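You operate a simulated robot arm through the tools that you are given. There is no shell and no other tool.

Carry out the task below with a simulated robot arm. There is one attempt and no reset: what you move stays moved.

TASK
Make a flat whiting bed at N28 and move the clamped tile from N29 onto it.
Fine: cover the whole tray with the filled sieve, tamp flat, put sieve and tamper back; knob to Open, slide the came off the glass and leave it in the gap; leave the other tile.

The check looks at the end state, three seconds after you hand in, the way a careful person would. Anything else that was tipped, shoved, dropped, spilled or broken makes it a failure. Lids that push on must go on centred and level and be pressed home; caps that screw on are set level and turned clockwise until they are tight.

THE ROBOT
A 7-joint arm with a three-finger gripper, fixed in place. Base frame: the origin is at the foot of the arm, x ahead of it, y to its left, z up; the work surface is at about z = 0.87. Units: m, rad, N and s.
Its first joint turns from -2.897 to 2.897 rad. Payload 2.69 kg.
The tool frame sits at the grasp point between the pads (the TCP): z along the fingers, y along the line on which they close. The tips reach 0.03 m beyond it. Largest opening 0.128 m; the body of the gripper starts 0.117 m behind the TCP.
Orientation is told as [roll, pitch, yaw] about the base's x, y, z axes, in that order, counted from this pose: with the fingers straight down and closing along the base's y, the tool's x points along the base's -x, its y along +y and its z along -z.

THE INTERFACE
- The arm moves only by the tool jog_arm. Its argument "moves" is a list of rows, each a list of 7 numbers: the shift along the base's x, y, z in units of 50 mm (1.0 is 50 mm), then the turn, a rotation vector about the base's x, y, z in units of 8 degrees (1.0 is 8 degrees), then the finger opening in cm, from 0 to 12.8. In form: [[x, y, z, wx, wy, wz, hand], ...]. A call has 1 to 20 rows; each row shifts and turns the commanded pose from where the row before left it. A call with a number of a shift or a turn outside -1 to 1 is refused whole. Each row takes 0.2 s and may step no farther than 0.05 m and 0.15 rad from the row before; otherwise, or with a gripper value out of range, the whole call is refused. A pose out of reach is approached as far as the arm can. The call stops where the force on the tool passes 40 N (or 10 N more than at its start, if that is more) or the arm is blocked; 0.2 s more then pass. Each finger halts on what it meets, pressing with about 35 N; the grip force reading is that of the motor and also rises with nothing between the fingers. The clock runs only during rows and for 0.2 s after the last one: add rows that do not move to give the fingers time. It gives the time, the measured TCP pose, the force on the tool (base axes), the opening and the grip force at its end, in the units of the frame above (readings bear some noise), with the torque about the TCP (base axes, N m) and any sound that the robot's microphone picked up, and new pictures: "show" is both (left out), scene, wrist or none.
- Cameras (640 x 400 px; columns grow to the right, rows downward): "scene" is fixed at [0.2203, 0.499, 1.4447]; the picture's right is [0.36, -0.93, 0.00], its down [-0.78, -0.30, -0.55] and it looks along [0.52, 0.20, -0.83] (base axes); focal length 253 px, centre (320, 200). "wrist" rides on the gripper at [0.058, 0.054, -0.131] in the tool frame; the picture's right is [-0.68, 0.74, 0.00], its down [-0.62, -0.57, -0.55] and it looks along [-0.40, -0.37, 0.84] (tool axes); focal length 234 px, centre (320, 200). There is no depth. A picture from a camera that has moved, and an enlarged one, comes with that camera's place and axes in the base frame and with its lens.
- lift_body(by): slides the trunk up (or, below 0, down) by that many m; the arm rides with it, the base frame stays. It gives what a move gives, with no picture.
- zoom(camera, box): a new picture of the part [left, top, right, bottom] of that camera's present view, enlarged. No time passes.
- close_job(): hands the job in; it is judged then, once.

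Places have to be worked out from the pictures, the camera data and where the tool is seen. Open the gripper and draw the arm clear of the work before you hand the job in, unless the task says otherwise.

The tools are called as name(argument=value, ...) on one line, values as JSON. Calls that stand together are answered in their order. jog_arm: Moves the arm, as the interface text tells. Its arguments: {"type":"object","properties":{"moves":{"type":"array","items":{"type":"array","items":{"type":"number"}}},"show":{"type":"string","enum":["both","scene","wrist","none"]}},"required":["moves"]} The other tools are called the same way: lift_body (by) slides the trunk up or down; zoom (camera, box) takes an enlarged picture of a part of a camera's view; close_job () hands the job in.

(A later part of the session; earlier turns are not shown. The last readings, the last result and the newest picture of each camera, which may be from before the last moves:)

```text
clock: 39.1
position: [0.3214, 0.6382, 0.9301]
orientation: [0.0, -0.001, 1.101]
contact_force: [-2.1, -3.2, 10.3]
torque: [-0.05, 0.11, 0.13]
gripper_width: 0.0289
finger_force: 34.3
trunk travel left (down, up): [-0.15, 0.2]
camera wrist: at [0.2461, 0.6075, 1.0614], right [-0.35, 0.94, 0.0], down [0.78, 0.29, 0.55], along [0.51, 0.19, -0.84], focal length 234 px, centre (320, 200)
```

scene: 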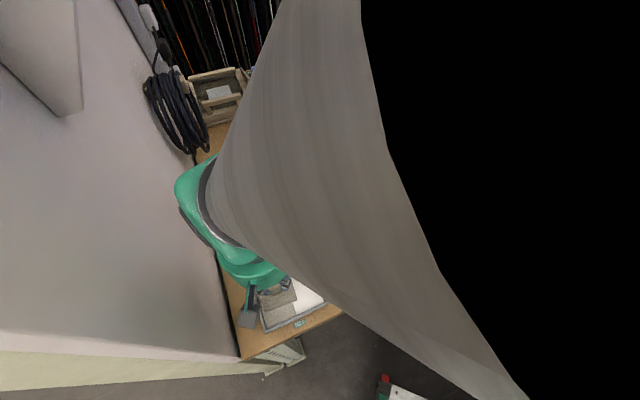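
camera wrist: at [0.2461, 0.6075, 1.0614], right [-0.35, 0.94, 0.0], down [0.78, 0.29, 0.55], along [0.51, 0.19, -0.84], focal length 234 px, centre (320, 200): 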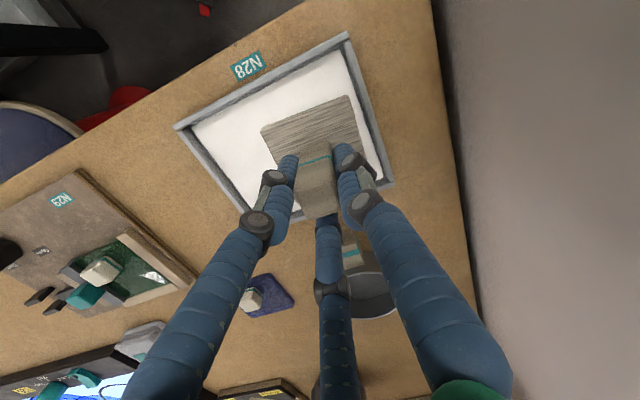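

The whole bed now looks flat white. For safety I'll also press the fourth quadrant lightly: lift, shift −20 mm along e2, press.

jog_arm(moves=[[0, 0, -0.01, 0, 0, 0, 1.5], [0, 0, 0, 0, 0, 0, 1.5], [0, 0, 0.15, 0, 0, 0, 1.5], [0, 0, 0.15, 0, 0, 0, 1.5], [-0.14, -0.14, 0, 0, 0, 0, 1.5], [-0.14, -0.14, 0, 0, 0, 0, 1.5], [0, 0, 0, 0, 0, 0, 1.5]])

zoom(camera="wrist", box=[180, 0, 460, 220])

```text
clock: 40.7
position: [0.3076, 0.6231, 0.9421]
orientation: [0.001, 0.001, 1.103]
contact_force: [-0.1, -0.1, -1.6]
torque: [0.03, 0.01, 0.0]
gripper_width: 0.0289
finger_force: 35.3
trunk travel left (down, up): [-0.15, 0.2]
camera wrist: at [0.2322, 0.5932, 1.0748], right [-0.35, 0.94, 0.0], down [0.78, 0.29, 0.55], along [0.51, 0.19, -0.84], focal length 234 px, centre (320, 200)
```

scene: 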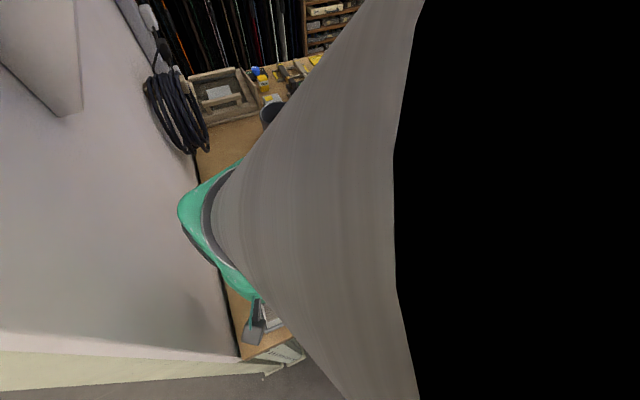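
wrist: 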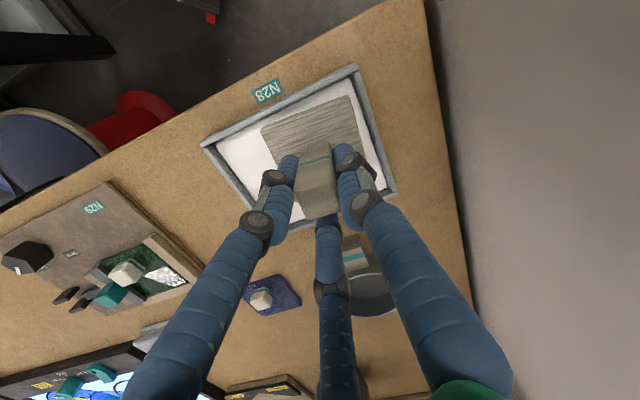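

```text
1.82 times, centred on (320, 110) of wrist
camera zoom: at [0.2322, 0.5932, 1.0748], right [-0.35, 0.94, 0.0], down [0.78, 0.29, 0.55], along [0.51, 0.19, -0.84], focal length 426 px, centre (320, 364)
```

zoom: 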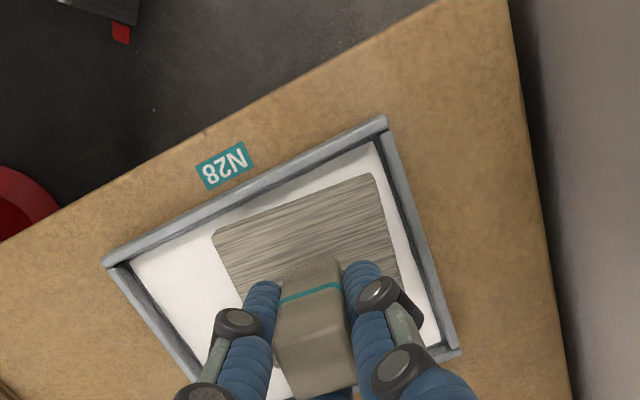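

The bed around the plate is uniformly white. Pressing the last quadrant once for completeness.

jog_arm(moves=[[0, 0, -0.12, 0, 0, 0, 1.5], [0, 0, -0.1, 0, 0, 0, 1.5], [0, 0, -0.05, 0, 0, 0, 1.5], [0, 0, -0.02, 0, 0, 0, 1.5], [0, 0, 0, 0, 0, 0, 1.5]], show="none")

```text
clock: 41.9
position: [0.3086, 0.6242, 0.9302]
orientation: [0.0, -0.002, 1.1]
contact_force: [-1.6, -1.8, 9.6]
torque: [-0.11, 0.16, 0.16]
gripper_width: 0.029
finger_force: 34.8
trunk travel left (down, up): [-0.15, 0.2]
```

Done pressing. Lifting and returning the tamper to its original place at [0.410, 0.520], squared up as it was.

jog_arm(moves=[[0, 0, 0.3, 0, 0, 0, 1.5], [0, 0, 0.6, 0, 0, 0, 1.5], [0.525, -0.51, 0, 0, 0, 0, 1.5], [0.525, -0.51, 0, 0, 0, 0, 1.5], [0.525, -0.51, 0, 0, 0, 0, 1.5], [0.525, -0.51, 0, 0, 0, 0, 1.5], [0, 0, 0, 0, 0, 0, 1.5]])

zoom(camera="scene", box=[240, 220, 400, 340])

zoom(camera="wrist", box=[180, 0, 460, 220])

```text
clock: 43.5
position: [0.4126, 0.5202, 0.9725]
orientation: [0.001, -0.001, 1.102]
contact_force: [-0.3, -0.3, -1.6]
torque: [0.01, 0.0, -0.02]
gripper_width: 0.029
finger_force: 35.1
trunk travel left (down, up): [-0.15, 0.2]
camera wrist: at [0.3376, 0.4903, 1.1036], right [-0.35, 0.94, 0.0], down [0.78, 0.29, 0.55], along [0.51, 0.19, -0.84], focal length 234 px, centre (320, 200)
```

scene: 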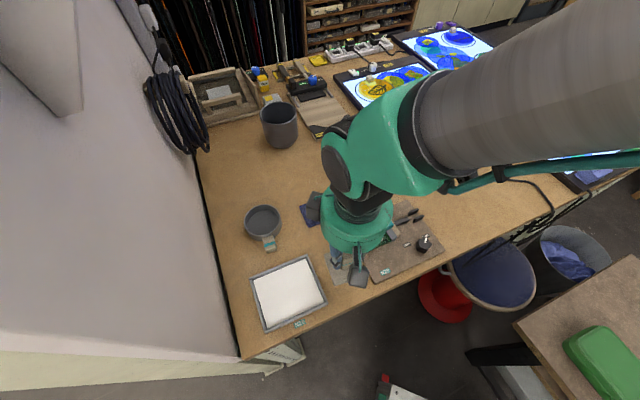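
wrist: 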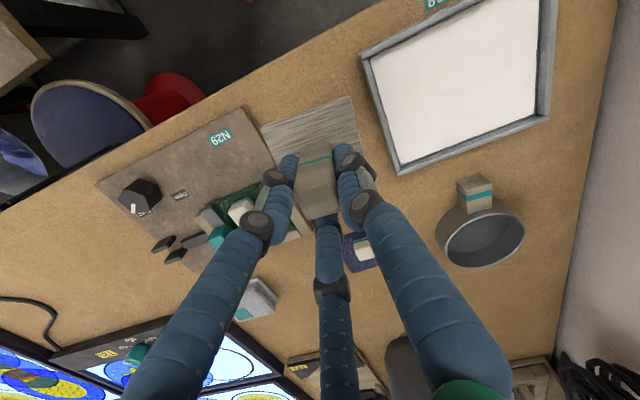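

```text
3.33 times, centred on (320, 280) of scene
camera zoom: at [0.2203, 0.499, 1.4447], right [0.36, -0.93, 0.0], down [-0.78, -0.3, -0.55], along [0.52, 0.2, -0.83], focal length 844 px, centre (320, -67)
```

zoom: 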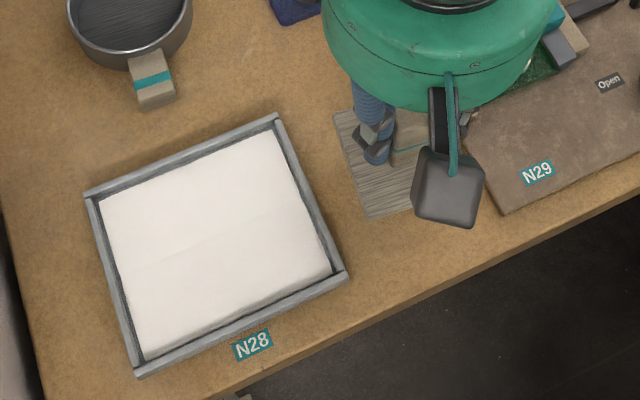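

```text
1.82 times, centred on (320, 110) of wrist
camera zoom: at [0.3376, 0.4903, 1.1036], right [-0.35, 0.94, 0.0], down [0.78, 0.29, 0.55], along [0.51, 0.19, -0.84], focal length 426 px, centre (320, 364)
```

zoom: 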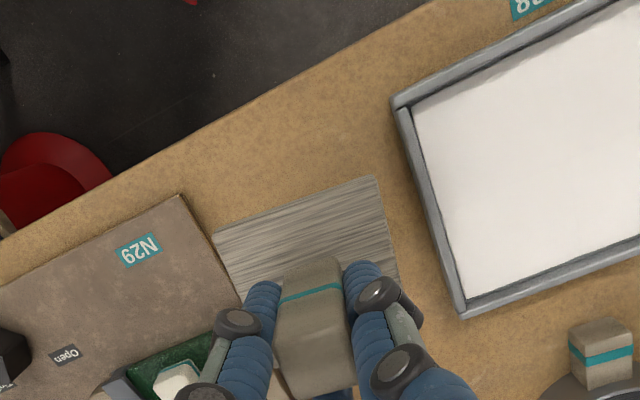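

The bed is uniformly flat and white. Lowering the tamper part way and checking its clearance to the N29 board.

jog_arm(moves=[[0, 0.03, -0.35, 0, 0, 0, 1.5], [0, 0, -0.27, 0, 0, 0, 1.5], [0, 0, 0, 0, 0, 0, 1.5]])

zoom(camera="wrist", box=[180, 0, 460, 220])

zoom(camera="scene", box=[300, 220, 400, 300])

```text
clock: 44.3
position: [0.4128, 0.5221, 0.9421]
orientation: [-0.001, -0.001, 1.103]
contact_force: [0.8, 0.2, -1.4]
torque: [0.03, 0.02, 0.0]
gripper_width: 0.0289
finger_force: 35.0
trunk travel left (down, up): [-0.15, 0.2]
camera wrist: at [0.3376, 0.4929, 1.0733], right [-0.35, 0.94, 0.0], down [0.78, 0.29, 0.55], along [0.51, 0.19, -0.84], focal length 234 px, centre (320, 200)
```

scene: 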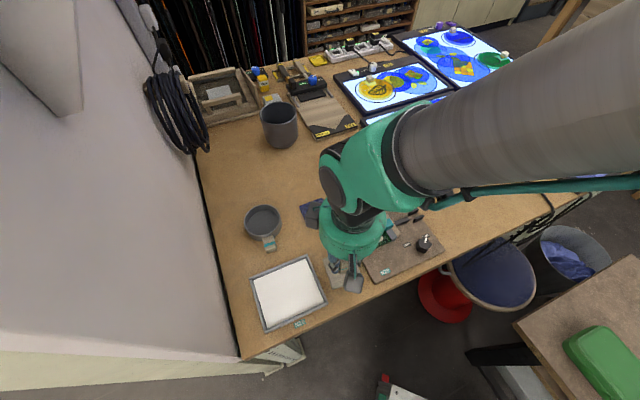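
wrist: 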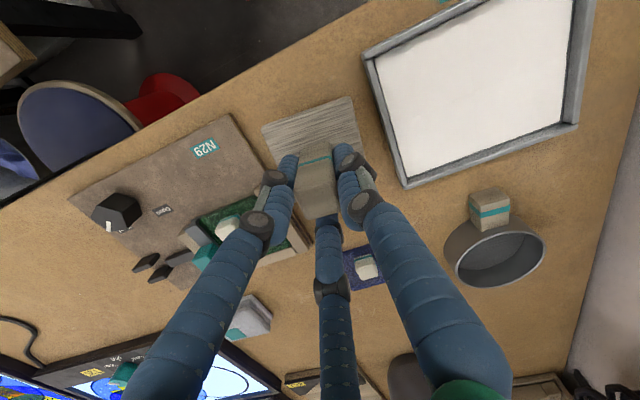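

```text
1.82 times, centred on (320, 110) of wrist
camera zoom: at [0.3376, 0.4929, 1.0733], right [-0.35, 0.94, 0.0], down [0.78, 0.29, 0.55], along [0.51, 0.19, -0.84], focal length 426 px, centre (320, 364)
```

zoom: 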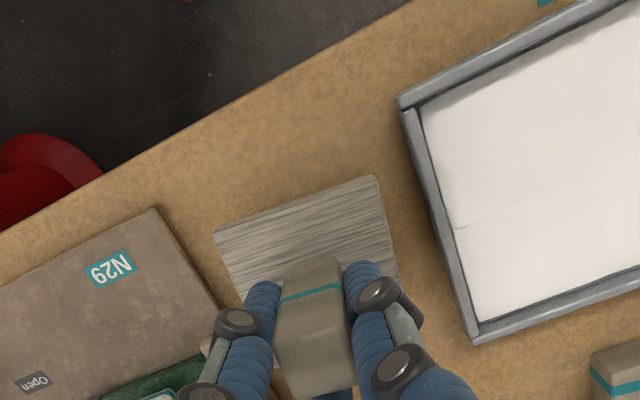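

```text
5.00 times, centred on (350, 260) of scene
camera zoom: at [0.2203, 0.499, 1.4447], right [0.36, -0.93, 0.0], down [-0.78, -0.3, -0.55], along [0.52, 0.2, -0.83], focal length 1266 px, centre (170, -100)
```

zoom: 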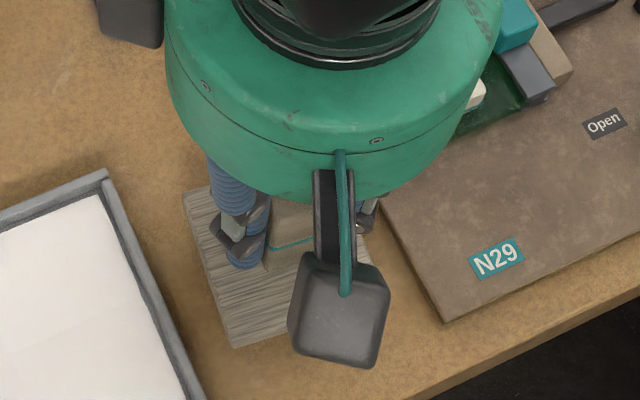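

Clear on both sides. Setting it down.

jog_arm(moves=[[0, 0, -0.15, 0, 0, 0, 1.5], [0, 0, -0.12, 0, 0, 0, 1.5], [0, 0, -0.05, 0, 0, 0, 1.5], [0, 0, 0, 0, 0, 0, 1.5]], show="none")

```text
clock: 45.3
position: [0.4127, 0.5227, 0.9254]
orientation: [-0.001, 0.0, 1.102]
contact_force: [0.0, -0.5, -2.0]
torque: [0.02, 0.0, 0.0]
gripper_width: 0.0289
finger_force: 35.2
trunk travel left (down, up): [-0.15, 0.2]
```

jog_arm(moves=[[0, 0, -0.02, 0, 0, 0, 1.5], [0, 0, -0.01, 0, 0, 0, 1.5], [0, 0, 0, 0, 0, 0, 1.5]], show="none")

```text
clock: 46.1
position: [0.4114, 0.524, 0.9249]
orientation: [0.001, -0.001, 1.101]
contact_force: [-0.1, -0.5, -1.2]
torque: [0.0, -0.03, 0.02]
gripper_width: 0.0289
finger_force: 34.8
trunk travel left (down, up): [-0.15, 0.2]
```

Still hanging free; a few more millimetre steps.

jog_arm(moves=[[0, 0, -0.02, 0, 0, 0, 1.5], [0, 0, -0.02, 0, 0, 0, 1.5], [0, 0, 0, 0, 0, 0, 1.5]], show="none")

```text
clock: 46.9
position: [0.413, 0.5236, 0.9238]
orientation: [0.001, -0.004, 1.102]
contact_force: [0.1, -1.9, 8.1]
torque: [-0.06, 0.05, 0.1]
gripper_width: 0.0287
finger_force: 35.0
trunk travel left (down, up): [-0.15, 0.2]
```

Contact at ~9 N. Opening to 6 cm and rising straight up.

jog_arm(moves=[[0, 0, 0, 0, 0, 0, 3.6], [0, 0, 0, 0, 0, 0, 5], [0, 0, 0, 0, 0, 0, 6], [0, 0, 0.3, 0, 0, 0, 6], [0, 0, 0.8, 0, 0, 0, 6], [0, 0, 0.9, 0, 0, 0, 6], [0, 0, 0.9, 0, 0, 0, 6], [0, 0, 0, 0, 0, 0, 6]])

zoom(camera="scene", box=[300, 220, 400, 300])

zoom(camera="wrist", box=[60, 100, 320, 280])

```text
clock: 48.7
position: [0.411, 0.5233, 1.068]
orientation: [0.0, 0.0, 1.101]
contact_force: [-0.1, -1.0, 1.1]
torque: [0.03, -0.04, 0.04]
gripper_width: 0.0599
finger_force: 0.1
trunk travel left (down, up): [-0.15, 0.2]
camera wrist: at [0.3369, 0.4926, 1.1995], right [-0.35, 0.94, 0.0], down [0.78, 0.29, 0.55], along [0.51, 0.19, -0.84], focal length 234 px, centre (320, 200)
```

scene: 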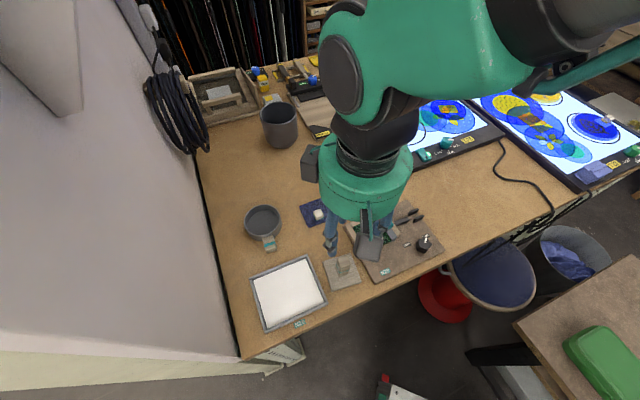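
wrist: 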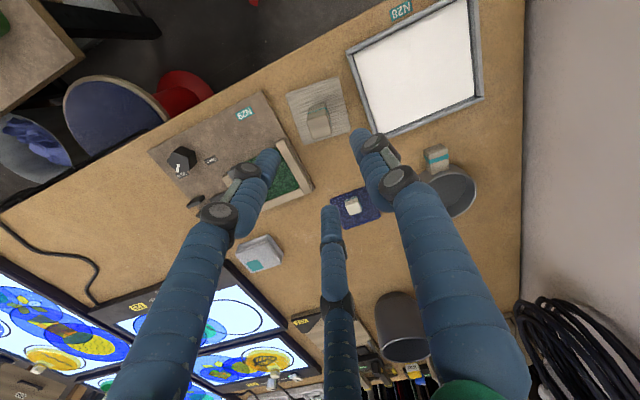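

```text
5.00 times, centred on (350, 260) of scene
camera zoom: at [0.2203, 0.499, 1.4447], right [0.36, -0.93, 0.0], down [-0.78, -0.3, -0.55], along [0.52, 0.2, -0.83], focal length 1266 px, centre (170, -100)
```

zoom: 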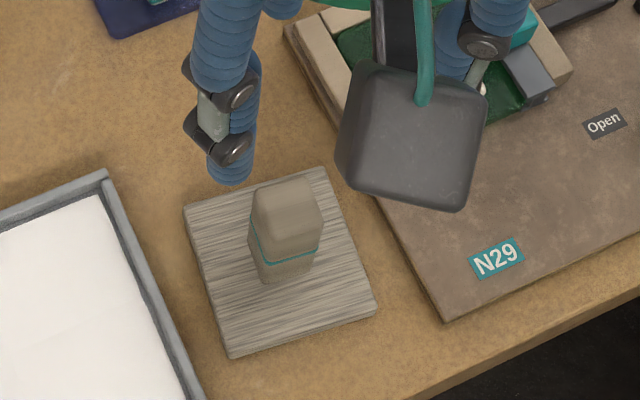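

```text
2.22 times, centred on (190, 190) of wrist
camera zoom: at [0.3369, 0.4926, 1.1995], right [-0.35, 0.94, 0.0], down [0.78, 0.29, 0.55], along [0.51, 0.19, -0.84], focal length 520 px, centre (609, 222)
```

zoom: 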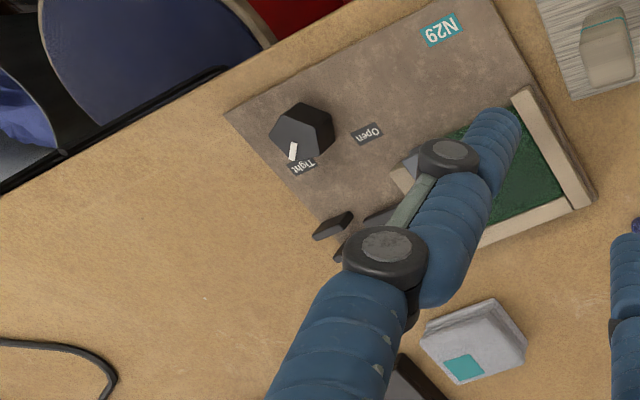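

Tamper is back in place. Next, the clamp knob: zoom in on the N29 board from the scene camera.

zoom(camera="scene", box=[400, 225, 450, 260])

zoom(camera="scene", box=[370, 195, 450, 260])

```text
11.43 times, centred on (425, 242) of scene
camera zoom: at [0.2203, 0.499, 1.4447], right [0.36, -0.93, 0.0], down [-0.78, -0.3, -0.55], along [0.52, 0.2, -0.83], focal length 2895 px, centre (-880, -286)
```

zoom: 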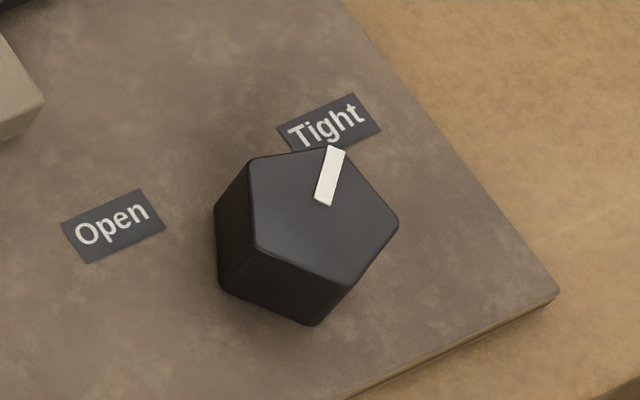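

```text
6.15 times, centred on (410, 228) of scene
camera zoom: at [0.2203, 0.499, 1.4447], right [0.36, -0.93, 0.0], down [-0.78, -0.3, -0.55], along [0.52, 0.2, -0.83], focal length 1559 px, centre (-234, 31)
```

zoom: 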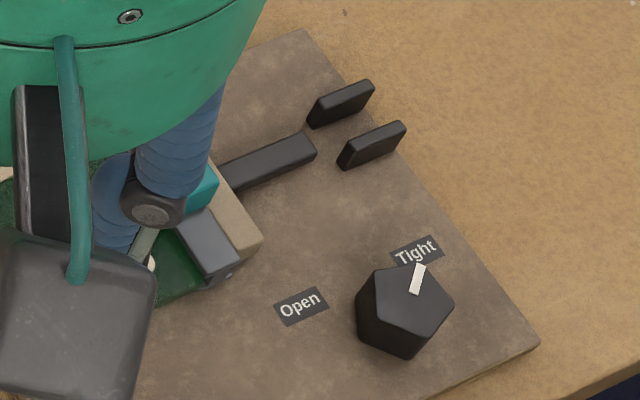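

The knob (pentagon) is centred ≈[0.536, 0.359], top ≈0.898; its pointer aims at −5° (Tight) and "Open" lies at ≈+101°, so it needs ≈+107° counter-clockwise. Moving above it with yaw −11° so one finger faces a flat.

jog_arm(moves=[[0.25, -0.328, 0, 0, 0, -0.926, 5], [0.25, -0.328, 0, 0, 0, -0.926, 5], [0.25, -0.328, 0, 0, 0, -0.926, 5], [0.25, -0.328, 0, 0, 0, -0.926, 5], [0.25, -0.328, 0, 0, 0, -0.926, 5], [0.25, -0.328, 0, 0, 0, -0.926, 5], [0.25, -0.328, -0.3, 0, 0, -0.926, 5], [0.25, -0.328, -0.3, 0, 0, -0.926, 5], [0.25, -0.328, -0.3, 0, 0, -0.926, 5], [0.25, -0.328, -0.3, 0, 0, -0.926, 5], [0, 0, 0, 0, 0, 0, 5]])

zoom(camera="scene", box=[370, 195, 450, 260])

zoom(camera="wrist", box=[200, 60, 440, 230])

```text
clock: 51.1
position: [0.5375, 0.359, 1.0079]
orientation: [0.0, 0.001, -0.195]
contact_force: [1.0, 0.2, -0.2]
torque: [0.01, 0.07, 0.0]
gripper_width: 0.0498
finger_force: 0.1
trunk travel left (down, up): [-0.15, 0.2]
camera wrist: at [0.4907, 0.4207, 1.1395], right [0.81, 0.59, 0.0], down [0.5, -0.67, 0.55], along [0.33, -0.44, -0.84], focal length 234 px, centre (320, 200)
```

scene: 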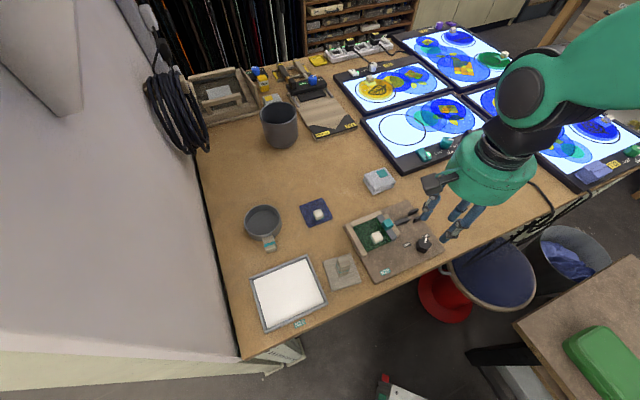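
wrist: 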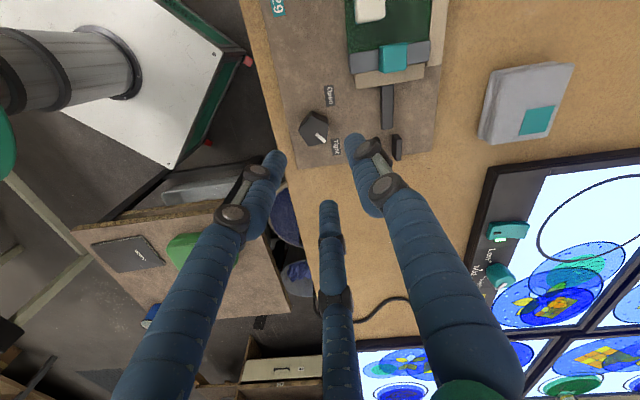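

```text
6.15 times, centred on (410, 228) of scene
camera zoom: at [0.2203, 0.499, 1.4447], right [0.36, -0.93, 0.0], down [-0.78, -0.3, -0.55], along [0.52, 0.2, -0.83], focal length 1559 px, centre (-234, 31)
```

zoom: 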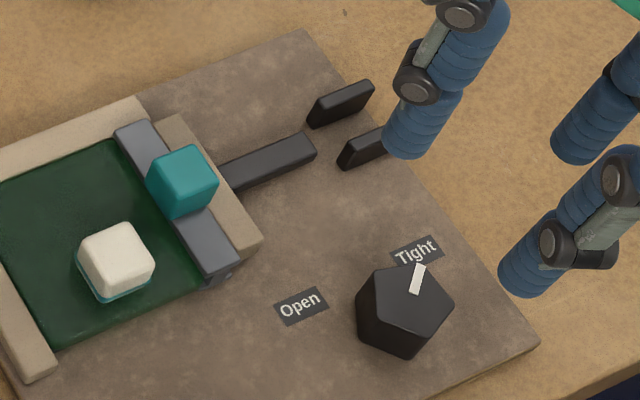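

```text
2.35 times, centred on (320, 145) of wrist
camera zoom: at [0.4907, 0.4207, 1.1395], right [0.81, 0.59, 0.0], down [0.5, -0.67, 0.55], along [0.33, -0.44, -0.84], focal length 551 px, centre (320, 329)
```

zoom: 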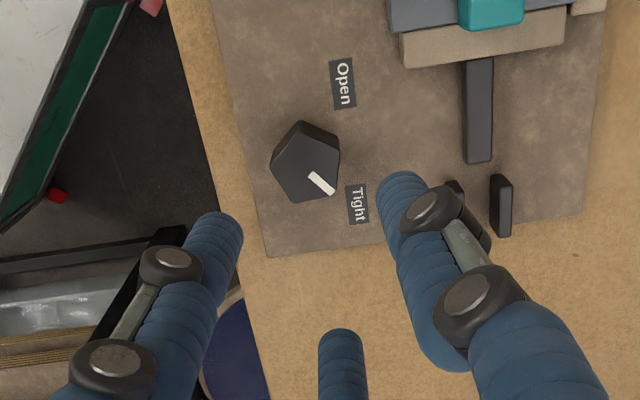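

Knob appears within ~4 mm of the TCP axis. I'll nudge by (−2, −2) mm and descend to z≈0.945 for another look.

jog_arm(moves=[[-0.04, -0.04, -0.6, 0, 0, 0, 5], [0, 0, -0.66, 0, 0, 0, 5], [0, 0, 0, 0, 0, 0, 5]])

zoom(camera="scene", box=[370, 195, 450, 260])

zoom(camera="wrist", box=[200, 60, 440, 230])

```text
clock: 51.9
position: [0.5356, 0.3575, 0.9439]
orientation: [-0.002, 0.0, -0.19]
contact_force: [0.2, 0.7, 0.3]
torque: [-0.03, 0.06, 0.0]
gripper_width: 0.0503
finger_force: 0.1
trunk travel left (down, up): [-0.15, 0.2]
camera wrist: at [0.4879, 0.4193, 1.0758], right [0.8, 0.59, 0.0], down [0.5, -0.67, 0.55], along [0.33, -0.44, -0.84], focal length 234 px, centre (320, 200)
```

scene: 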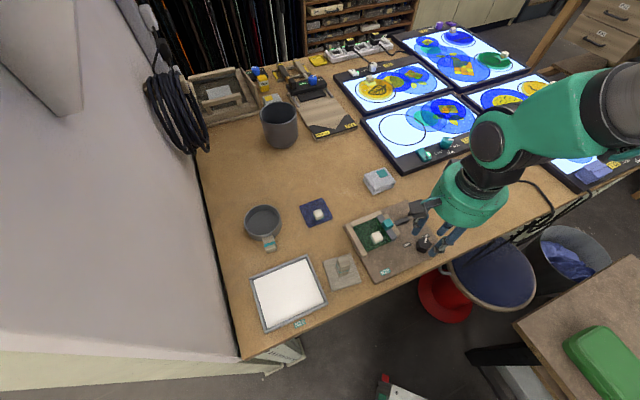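
wrist: 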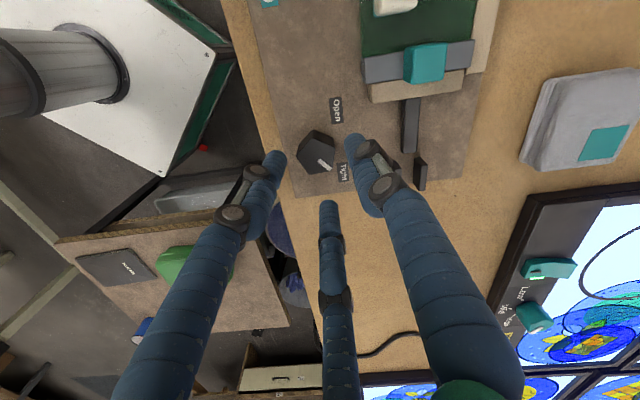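

```text
6.15 times, centred on (410, 228) of scene
camera zoom: at [0.2203, 0.499, 1.4447], right [0.36, -0.93, 0.0], down [-0.78, -0.3, -0.55], along [0.52, 0.2, -0.83], focal length 1559 px, centre (-234, 31)
```

zoom: 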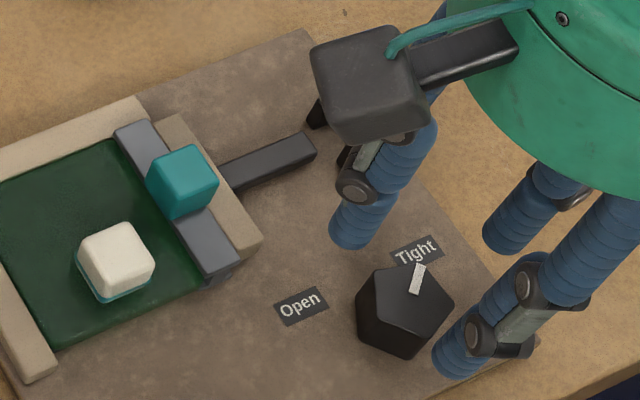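

```text
2.35 times, centred on (320, 145) of wrist
camera zoom: at [0.4879, 0.4193, 1.0758], right [0.8, 0.59, 0.0], down [0.5, -0.67, 0.55], along [0.33, -0.44, -0.84], focal length 551 px, centre (320, 329)
```

zoom: 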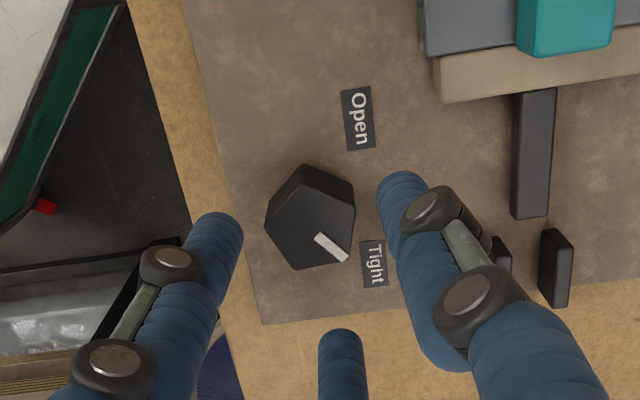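

Alignment is within ~1 mm. Descending to z≈0.913 around the knob and closing.

jog_arm(moves=[[0, 0, -0.25, 0, 0, 0, 5], [0, 0, -0.25, 0, 0, 0, 5], [0, 0, -0.11, 0, 0, 0, 5], [0, 0, 0, 0, 0, 0, 5]], show="wrist")

zoom(camera="wrist", box=[200, 60, 440, 230])

```text
clock: 52.9
position: [0.5346, 0.3576, 0.9158]
orientation: [0.001, 0.0, -0.191]
contact_force: [0.5, -0.3, 0.3]
torque: [0.0, 0.03, -0.02]
gripper_width: 0.05
finger_force: 0.1
trunk travel left (down, up): [-0.15, 0.2]
camera wrist: at [0.4874, 0.4185, 1.0459], right [0.8, 0.59, 0.0], down [0.5, -0.67, 0.55], along [0.33, -0.44, -0.84], focal length 234 px, centre (320, 200)
```

wrist: 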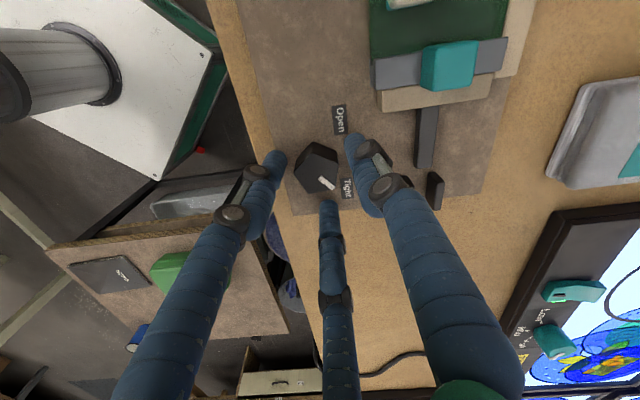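

```text
2.35 times, centred on (320, 145) of wrist
camera zoom: at [0.4874, 0.4185, 1.0459], right [0.8, 0.59, 0.0], down [0.5, -0.67, 0.55], along [0.33, -0.44, -0.84], focal length 551 px, centre (320, 329)
```

zoom: 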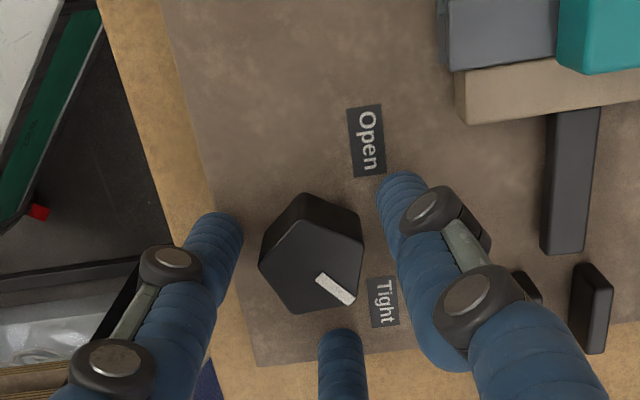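

Knob is centred between the fingers. Closing.

jog_arm(moves=[[0, 0, -0.03, 0, 0, 0, 4.2], [0, 0, 0, 0, 0, 0, 3.6], [0, 0, 0, 0, 0, 0, 3.2], [0, 0, 0, 0, 0, 0, 2.9], [0, 0, 0, 0, 0, 0, 2.5], [0, 0, 0, 0, 0, 0, 2.0]], show="wrist")

zoom(camera="wrist", box=[200, 60, 440, 230])

```text
clock: 54.3
position: [0.5347, 0.3573, 0.913]
orientation: [-0.002, -0.001, -0.193]
contact_force: [-5.6, 2.2, -0.1]
torque: [0.02, 0.05, 0.02]
gripper_width: 0.0364
finger_force: 44.8
trunk travel left (down, up): [-0.15, 0.2]
camera wrist: at [0.487, 0.4186, 1.0445], right [0.8, 0.59, 0.0], down [0.5, -0.67, 0.55], along [0.33, -0.44, -0.84], focal length 234 px, centre (320, 200)
```

wrist: 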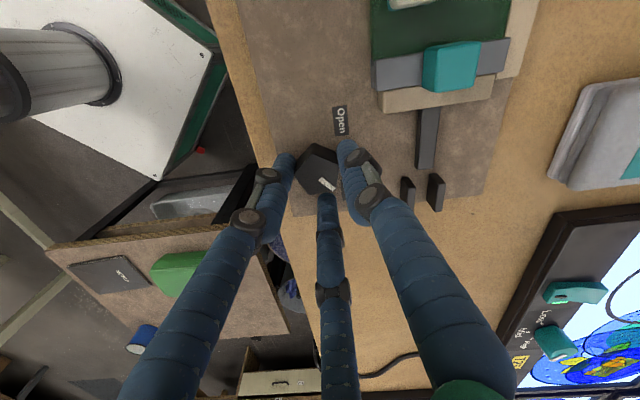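

```text
2.35 times, centred on (320, 145) of wrist
camera zoom: at [0.487, 0.4186, 1.0445], right [0.8, 0.59, 0.0], down [0.5, -0.67, 0.55], along [0.33, -0.44, -0.84], focal length 551 px, centre (320, 329)
```

zoom: 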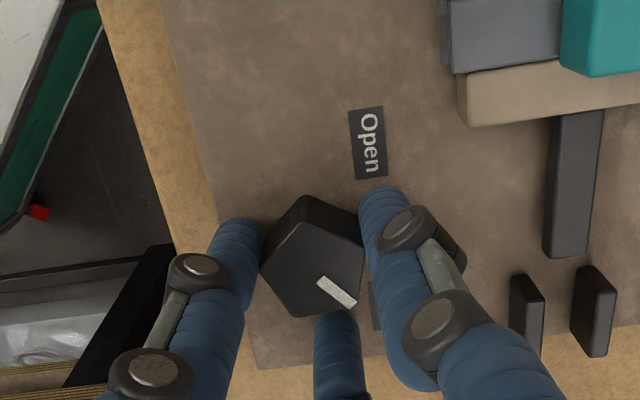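

Gripped. Turning counter-clockwise 24° first and checking torque and motion.

jog_arm(moves=[[-0.02, 0.008, 0, 0, 0, 0, 2], [0, 0, 0, 0, 0, 1, 2], [0, 0, 0, 0, 0, 1, 2], [0, 0, 0, 0, 0, 1, 2], [0, 0, 0, 0, 0, 0, 2]], show="wrist")

zoom(camera="wrist", box=[200, 60, 440, 230])

```text
clock: 55.5
position: [0.5359, 0.3588, 0.9128]
orientation: [0.0, -0.003, 0.227]
contact_force: [10.4, 17.8, -7.0]
torque: [-0.54, -0.17, -0.08]
gripper_width: 0.0358
finger_force: 44.8
trunk travel left (down, up): [-0.15, 0.2]
camera wrist: at [0.4656, 0.3959, 1.0445], right [0.49, 0.87, 0.0], down [0.73, -0.41, 0.55], along [0.48, -0.27, -0.84], focal length 234 px, centre (320, 200)
```

wrist: 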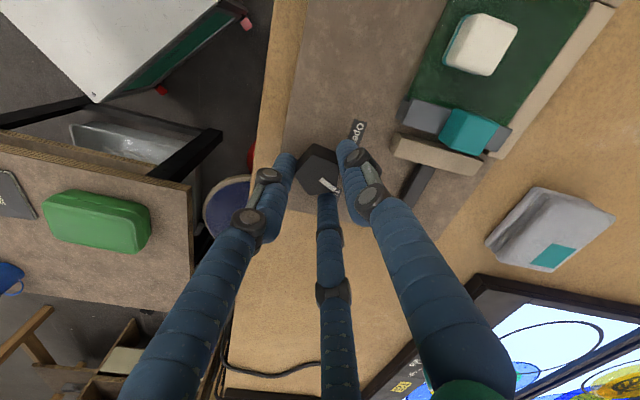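

```text
2.35 times, centred on (320, 145) of wrist
camera zoom: at [0.4656, 0.3959, 1.0445], right [0.49, 0.87, 0.0], down [0.73, -0.41, 0.55], along [0.48, -0.27, -0.84], focal length 551 px, centre (320, 329)
```

zoom: 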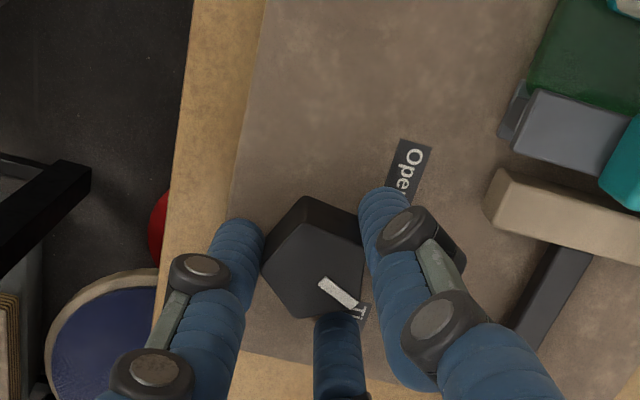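

The knob turns with the hand (pointer fixed relative to the fingers) and the jaw is already backing off. Sideways force has built up (10, 18 N), so I shift the hand +x,+y a little to relieve it.

jog_arm(moves=[[0.015, 0.025, 0.01, 0, 0, 0, 2], [0, 0, 0, 0, 0, 0, 2]], show="none")

```text
clock: 56.1
position: [0.5358, 0.3587, 0.913]
orientation: [-0.002, -0.001, 0.226]
contact_force: [8.0, 14.3, -8.3]
torque: [0.34, -0.38, -0.09]
gripper_width: 0.0363
finger_force: 45.0
trunk travel left (down, up): [-0.15, 0.2]
```

Stiffness is about 3 N/mm; shifting a bit further to unload.

jog_arm(moves=[[0.04, 0.07, -0.02, 0, 0, 0, 2], [0, 0, 0, 0, 0, 0, 2]], show="none")

```text
clock: 56.7
position: [0.5357, 0.3596, 0.9126]
orientation: [-0.003, 0.004, 0.227]
contact_force: [-4.2, -25.9, 16.3]
torque: [-0.86, 0.31, 0.14]
gripper_width: 0.036
finger_force: 44.8
trunk travel left (down, up): [-0.15, 0.2]
```

Overshot; backing off about two-thirds.

jog_arm(moves=[[-0.012, -0.042, 0.015, 0, 0, 0, 2], [0, 0, 0, 0, 0, 0, 2]], show="none")

```text
clock: 57.3
position: [0.5362, 0.3593, 0.9117]
orientation: [0.0, 0.0, 0.227]
contact_force: [-9.7, -10.9, 3.1]
torque: [-0.13, 0.31, 0.06]
gripper_width: 0.0359
finger_force: 45.1
trunk travel left (down, up): [-0.15, 0.2]
```

Nearly unloaded. Turn another 16° with a small corrective shift and read forces.

jog_arm(moves=[[-0.015, -0.015, 0, 0, 0, 0, 2], [0, 0, 0, 0, 0, 1, 2], [0, 0, 0, 0, 0, 1, 2], [0, 0, 0, 0, 0, 0, 2]], show="none")

```text
clock: 58.3
position: [0.5346, 0.3608, 0.9127]
orientation: [-0.002, -0.002, 0.507]
contact_force: [-14.9, 22.9, -11.0]
torque: [0.85, 0.26, -0.14]
gripper_width: 0.0359
finger_force: 44.9
trunk travel left (down, up): [-0.15, 0.2]
```

Shift toward the push direction (−x, +y) to relieve, then look.

jog_arm(moves=[[-0.02, 0.03, -0.01, 0, 0, 0, 2], [0, 0, 0, 0, 0, 0, 2]], show="wrist")

zoom(camera="wrist", box=[200, 60, 440, 230])

zoom(camera="scene", box=[370, 195, 450, 260])

```text
clock: 58.9
position: [0.5352, 0.3598, 0.9132]
orientation: [-0.003, -0.002, 0.505]
contact_force: [-1.7, 6.9, -5.8]
torque: [0.2, -0.11, -0.02]
gripper_width: 0.0357
finger_force: 45.1
trunk travel left (down, up): [-0.15, 0.2]
camera wrist: at [0.457, 0.3773, 1.0446], right [0.23, 0.97, 0.0], down [0.81, -0.2, 0.55], along [0.53, -0.13, -0.84], focal length 234 px, centre (320, 200)
```

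wrist: 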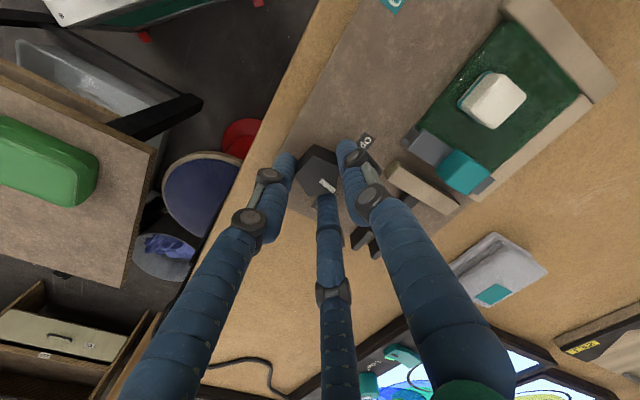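

```text
2.35 times, centred on (320, 145) of wrist
camera zoom: at [0.457, 0.3773, 1.0446], right [0.23, 0.97, 0.0], down [0.81, -0.2, 0.55], along [0.53, -0.13, -0.84], focal length 551 px, centre (320, 329)
```

zoom: 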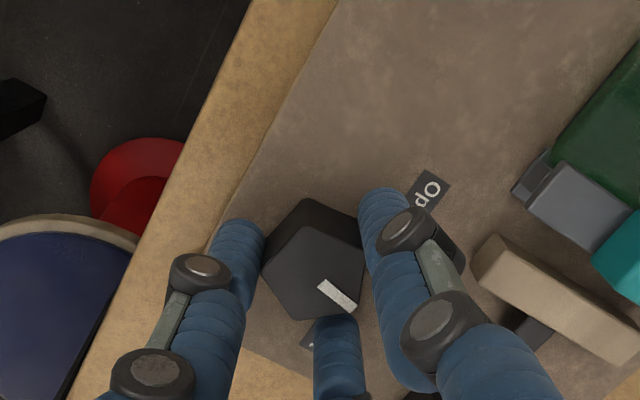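

```text
6.15 times, centred on (410, 228) of scene
camera zoom: at [0.2203, 0.499, 1.4447], right [0.36, -0.93, 0.0], down [-0.78, -0.3, -0.55], along [0.52, 0.2, -0.83], focal length 1559 px, centre (-234, 31)
```

zoom: 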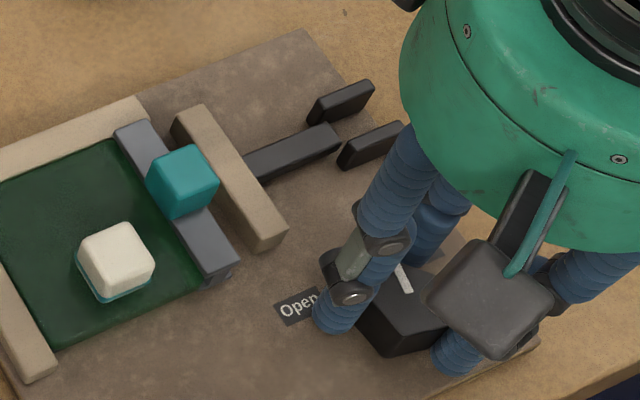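

Good: the jaw is retracting and forces are small now. Continue with 24° more.

jog_arm(moves=[[0, 0.008, 0, 0, 0, 0.8, 2], [0, 0, 0, 0, 0, 0.8, 2], [0, 0, 0, 0, 0, 0.8, 2], [0, 0, 0, 0, 0, 0, 2]], show="none")

```text
clock: 59.9
position: [0.5341, 0.3627, 0.9137]
orientation: [-0.002, -0.002, 0.844]
contact_force: [-7.3, 20.4, -1.0]
torque: [0.58, 0.18, -0.12]
gripper_width: 0.0357
finger_force: 45.1
trunk travel left (down, up): [-0.15, 0.2]
```

Relieve (+y) and continue turning.

jog_arm(moves=[[-0.015, 0.035, 0, 0, 0, 0, 2], [0, 0, 0, 0, 0, 0, 2]], show="none")

```text
clock: 60.5
position: [0.5351, 0.3625, 0.9132]
orientation: [-0.002, -0.002, 0.84]
contact_force: [6.5, -0.9, 3.2]
torque: [-0.14, -0.28, 0.06]
gripper_width: 0.0357
finger_force: 44.8
trunk travel left (down, up): [-0.15, 0.2]
```

jog_arm(moves=[[0, 0.01, 0, 0, 0, 0.8, 2], [-0.005, 0.01, 0, 0, 0, 0.8, 2], [-0.005, 0, 0, 0, 0, 0.8, 2], [0, 0, 0, 0, 0, 0, 2]], show="wrist")

```text
clock: 61.5
position: [0.5342, 0.3645, 0.9136]
orientation: [-0.001, 0.0, 1.178]
contact_force: [7.6, 0.5, 0.9]
torque: [-0.05, -0.22, 0.02]
gripper_width: 0.0353
finger_force: 45.9
trunk travel left (down, up): [-0.15, 0.2]
camera wrist: at [0.461, 0.3282, 1.0446], right [-0.42, 0.91, 0.0], down [0.76, 0.35, 0.55], along [0.5, 0.23, -0.84], focal length 234 px, centre (320, 200)
```

wrist: 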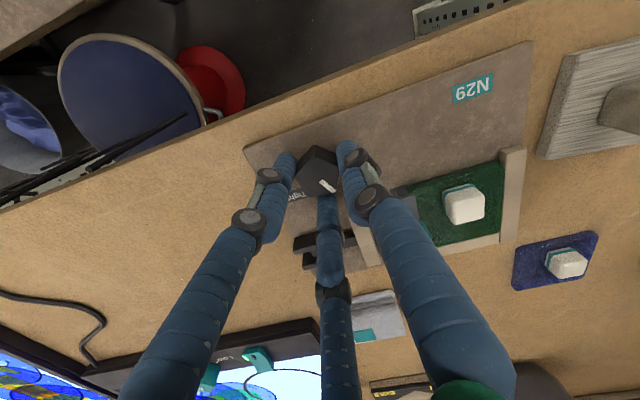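

Turned 78° so far; forces small. About 27° remains to reach "Open".

jog_arm(moves=[[0.005, 0.005, 0, 0, 0, 0.8, 2], [0, 0.01, 0, 0, 0, 0.8, 2], [0, 0, 0, 0, 0, 0.8, 2], [0, 0, 0, 0, 0, 0, 2]], show="both")

zoom(camera="scene", box=[370, 195, 450, 260])

zoom(camera="wrist", box=[200, 60, 440, 230])

```text
clock: 62.5
position: [0.5298, 0.3601, 0.9116]
orientation: [0.007, 0.004, 1.512]
contact_force: [-11.1, -10.0, 19.4]
torque: [-0.33, 0.48, -0.59]
gripper_width: 0.0288
finger_force: 44.8
trunk travel left (down, up): [-0.15, 0.2]
stopped in row 4: the force on the tool passed its limit at 42 N (the readings are from after the stop); the commanded pose is now the measured one
camera wrist: at [0.472, 0.3041, 1.0439], right [-0.69, 0.72, 0.0], down [0.61, 0.58, 0.54], along [0.39, 0.38, -0.84], focal length 234 px, centre (320, 200)
```

scene: 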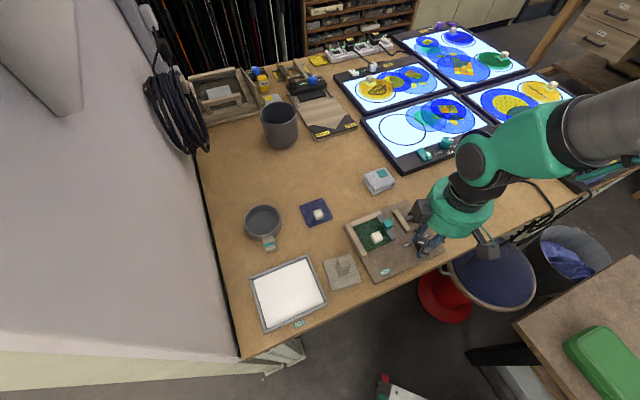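
wrist: 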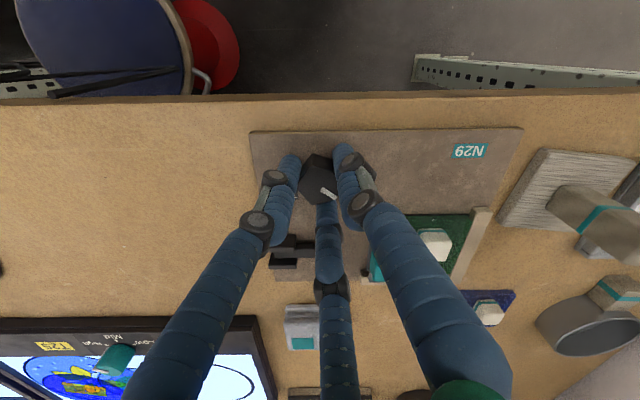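

```text
6.15 times, centred on (410, 228) of scene
camera zoom: at [0.2203, 0.499, 1.4447], right [0.36, -0.93, 0.0], down [-0.78, -0.3, -0.55], along [0.52, 0.2, -0.83], focal length 1559 px, centre (-234, 31)
```

zoom: 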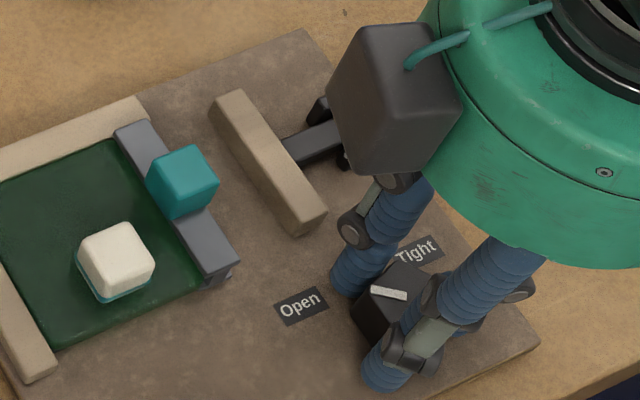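

```text
2.35 times, centred on (320, 145) of wrist
camera zoom: at [0.472, 0.3041, 1.0439], right [-0.69, 0.72, 0.0], down [0.61, 0.58, 0.54], along [0.39, 0.38, -0.84], focal length 551 px, centre (320, 329)
```

zoom: 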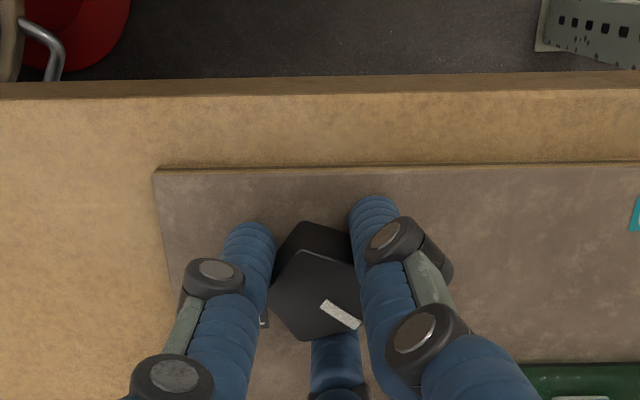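

The knob pointer now aims at ≈96–101°, i.e. at "Open", and the jaw has drawn well back; the force rise looks like the end stop. Releasing and rising to inspect.

jog_arm(moves=[[0, 0, 0, 0, 0, 0, 3.5], [0, 0, 0, 0, 0, 0, 5], [0, 0, 0, 0, 0, 0, 5], [0, 0, 0.3, 0, 0, 0, 5], [0, 0, 0.9, 0, 0, 0, 5], [0, 0, 0.9, 0, 0, 0, 5], [0.5, -0.5, 0.5, 0, 0, 0, 5], [0.5, -0.5, 0.3, 0, 0, 0, 5], [0, 0, 0, 0, 0, 0, 5]])

zoom(camera="scene", box=[370, 195, 450, 260])

zoom(camera="scene", box=[400, 225, 450, 260])

zoom(camera="scene", box=[335, 200, 425, 270])

```text
clock: 64.5
position: [0.581, 0.3104, 1.0551]
orientation: [0.008, 0.005, 1.51]
contact_force: [0.3, 0.3, 0.8]
torque: [0.04, 0.05, -0.02]
gripper_width: 0.05
finger_force: 0.0
trunk travel left (down, up): [-0.15, 0.2]
camera wrist: at [0.5233, 0.2535, 1.1876], right [-0.7, 0.72, 0.0], down [0.61, 0.58, 0.54], along [0.39, 0.38, -0.84], focal length 234 px, centre (320, 200)
```

scene: 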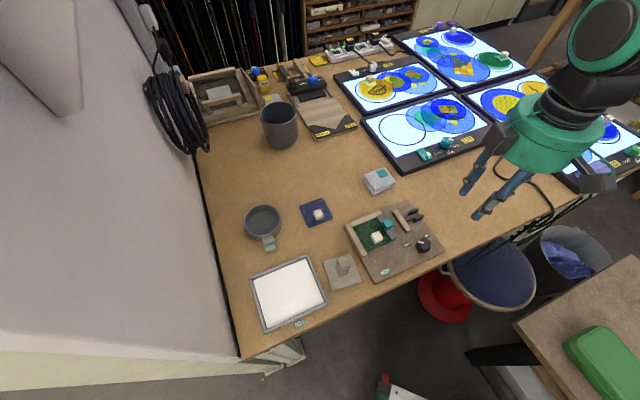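
wrist: 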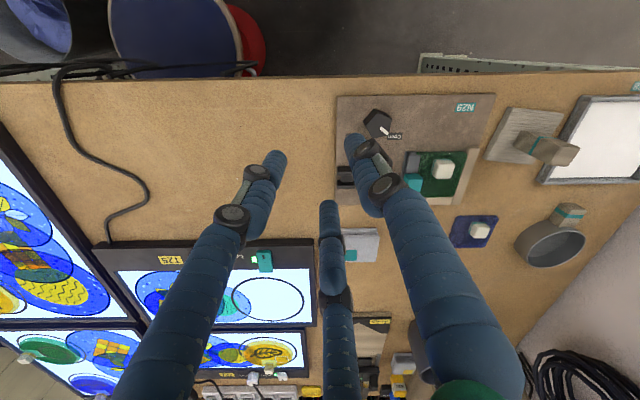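

```text
6.15 times, centred on (410, 228) of scene
camera zoom: at [0.2203, 0.499, 1.4447], right [0.36, -0.93, 0.0], down [-0.78, -0.3, -0.55], along [0.52, 0.2, -0.83], focal length 1559 px, centre (-234, 31)
```

zoom: 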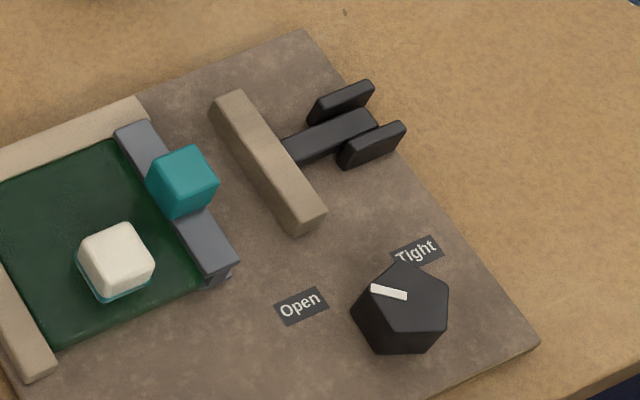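

```text
11.43 times, centred on (425, 242) of scene
camera zoom: at [0.2203, 0.499, 1.4447], right [0.36, -0.93, 0.0], down [-0.78, -0.3, -0.55], along [0.52, 0.2, -0.83], focal length 2895 px, centre (-880, -286)
```

zoom: 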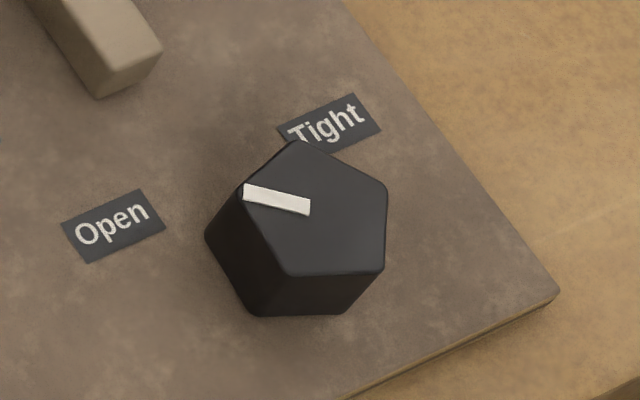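

```text
5.71 times, centred on (380, 235) of scene
camera zoom: at [0.2203, 0.499, 1.4447], right [0.36, -0.93, 0.0], down [-0.78, -0.3, -0.55], along [0.52, 0.2, -0.83], focal length 1448 px, centre (-23, 0)
```

zoom: 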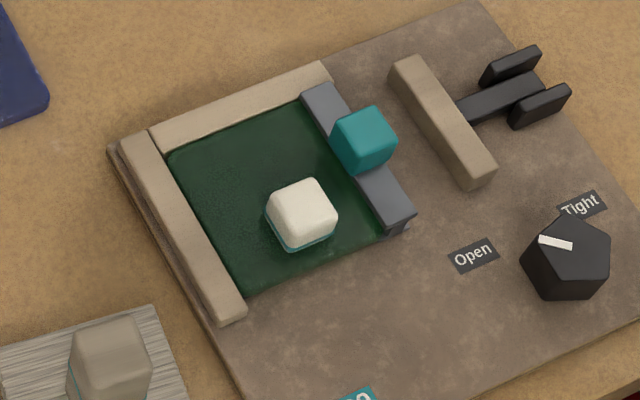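

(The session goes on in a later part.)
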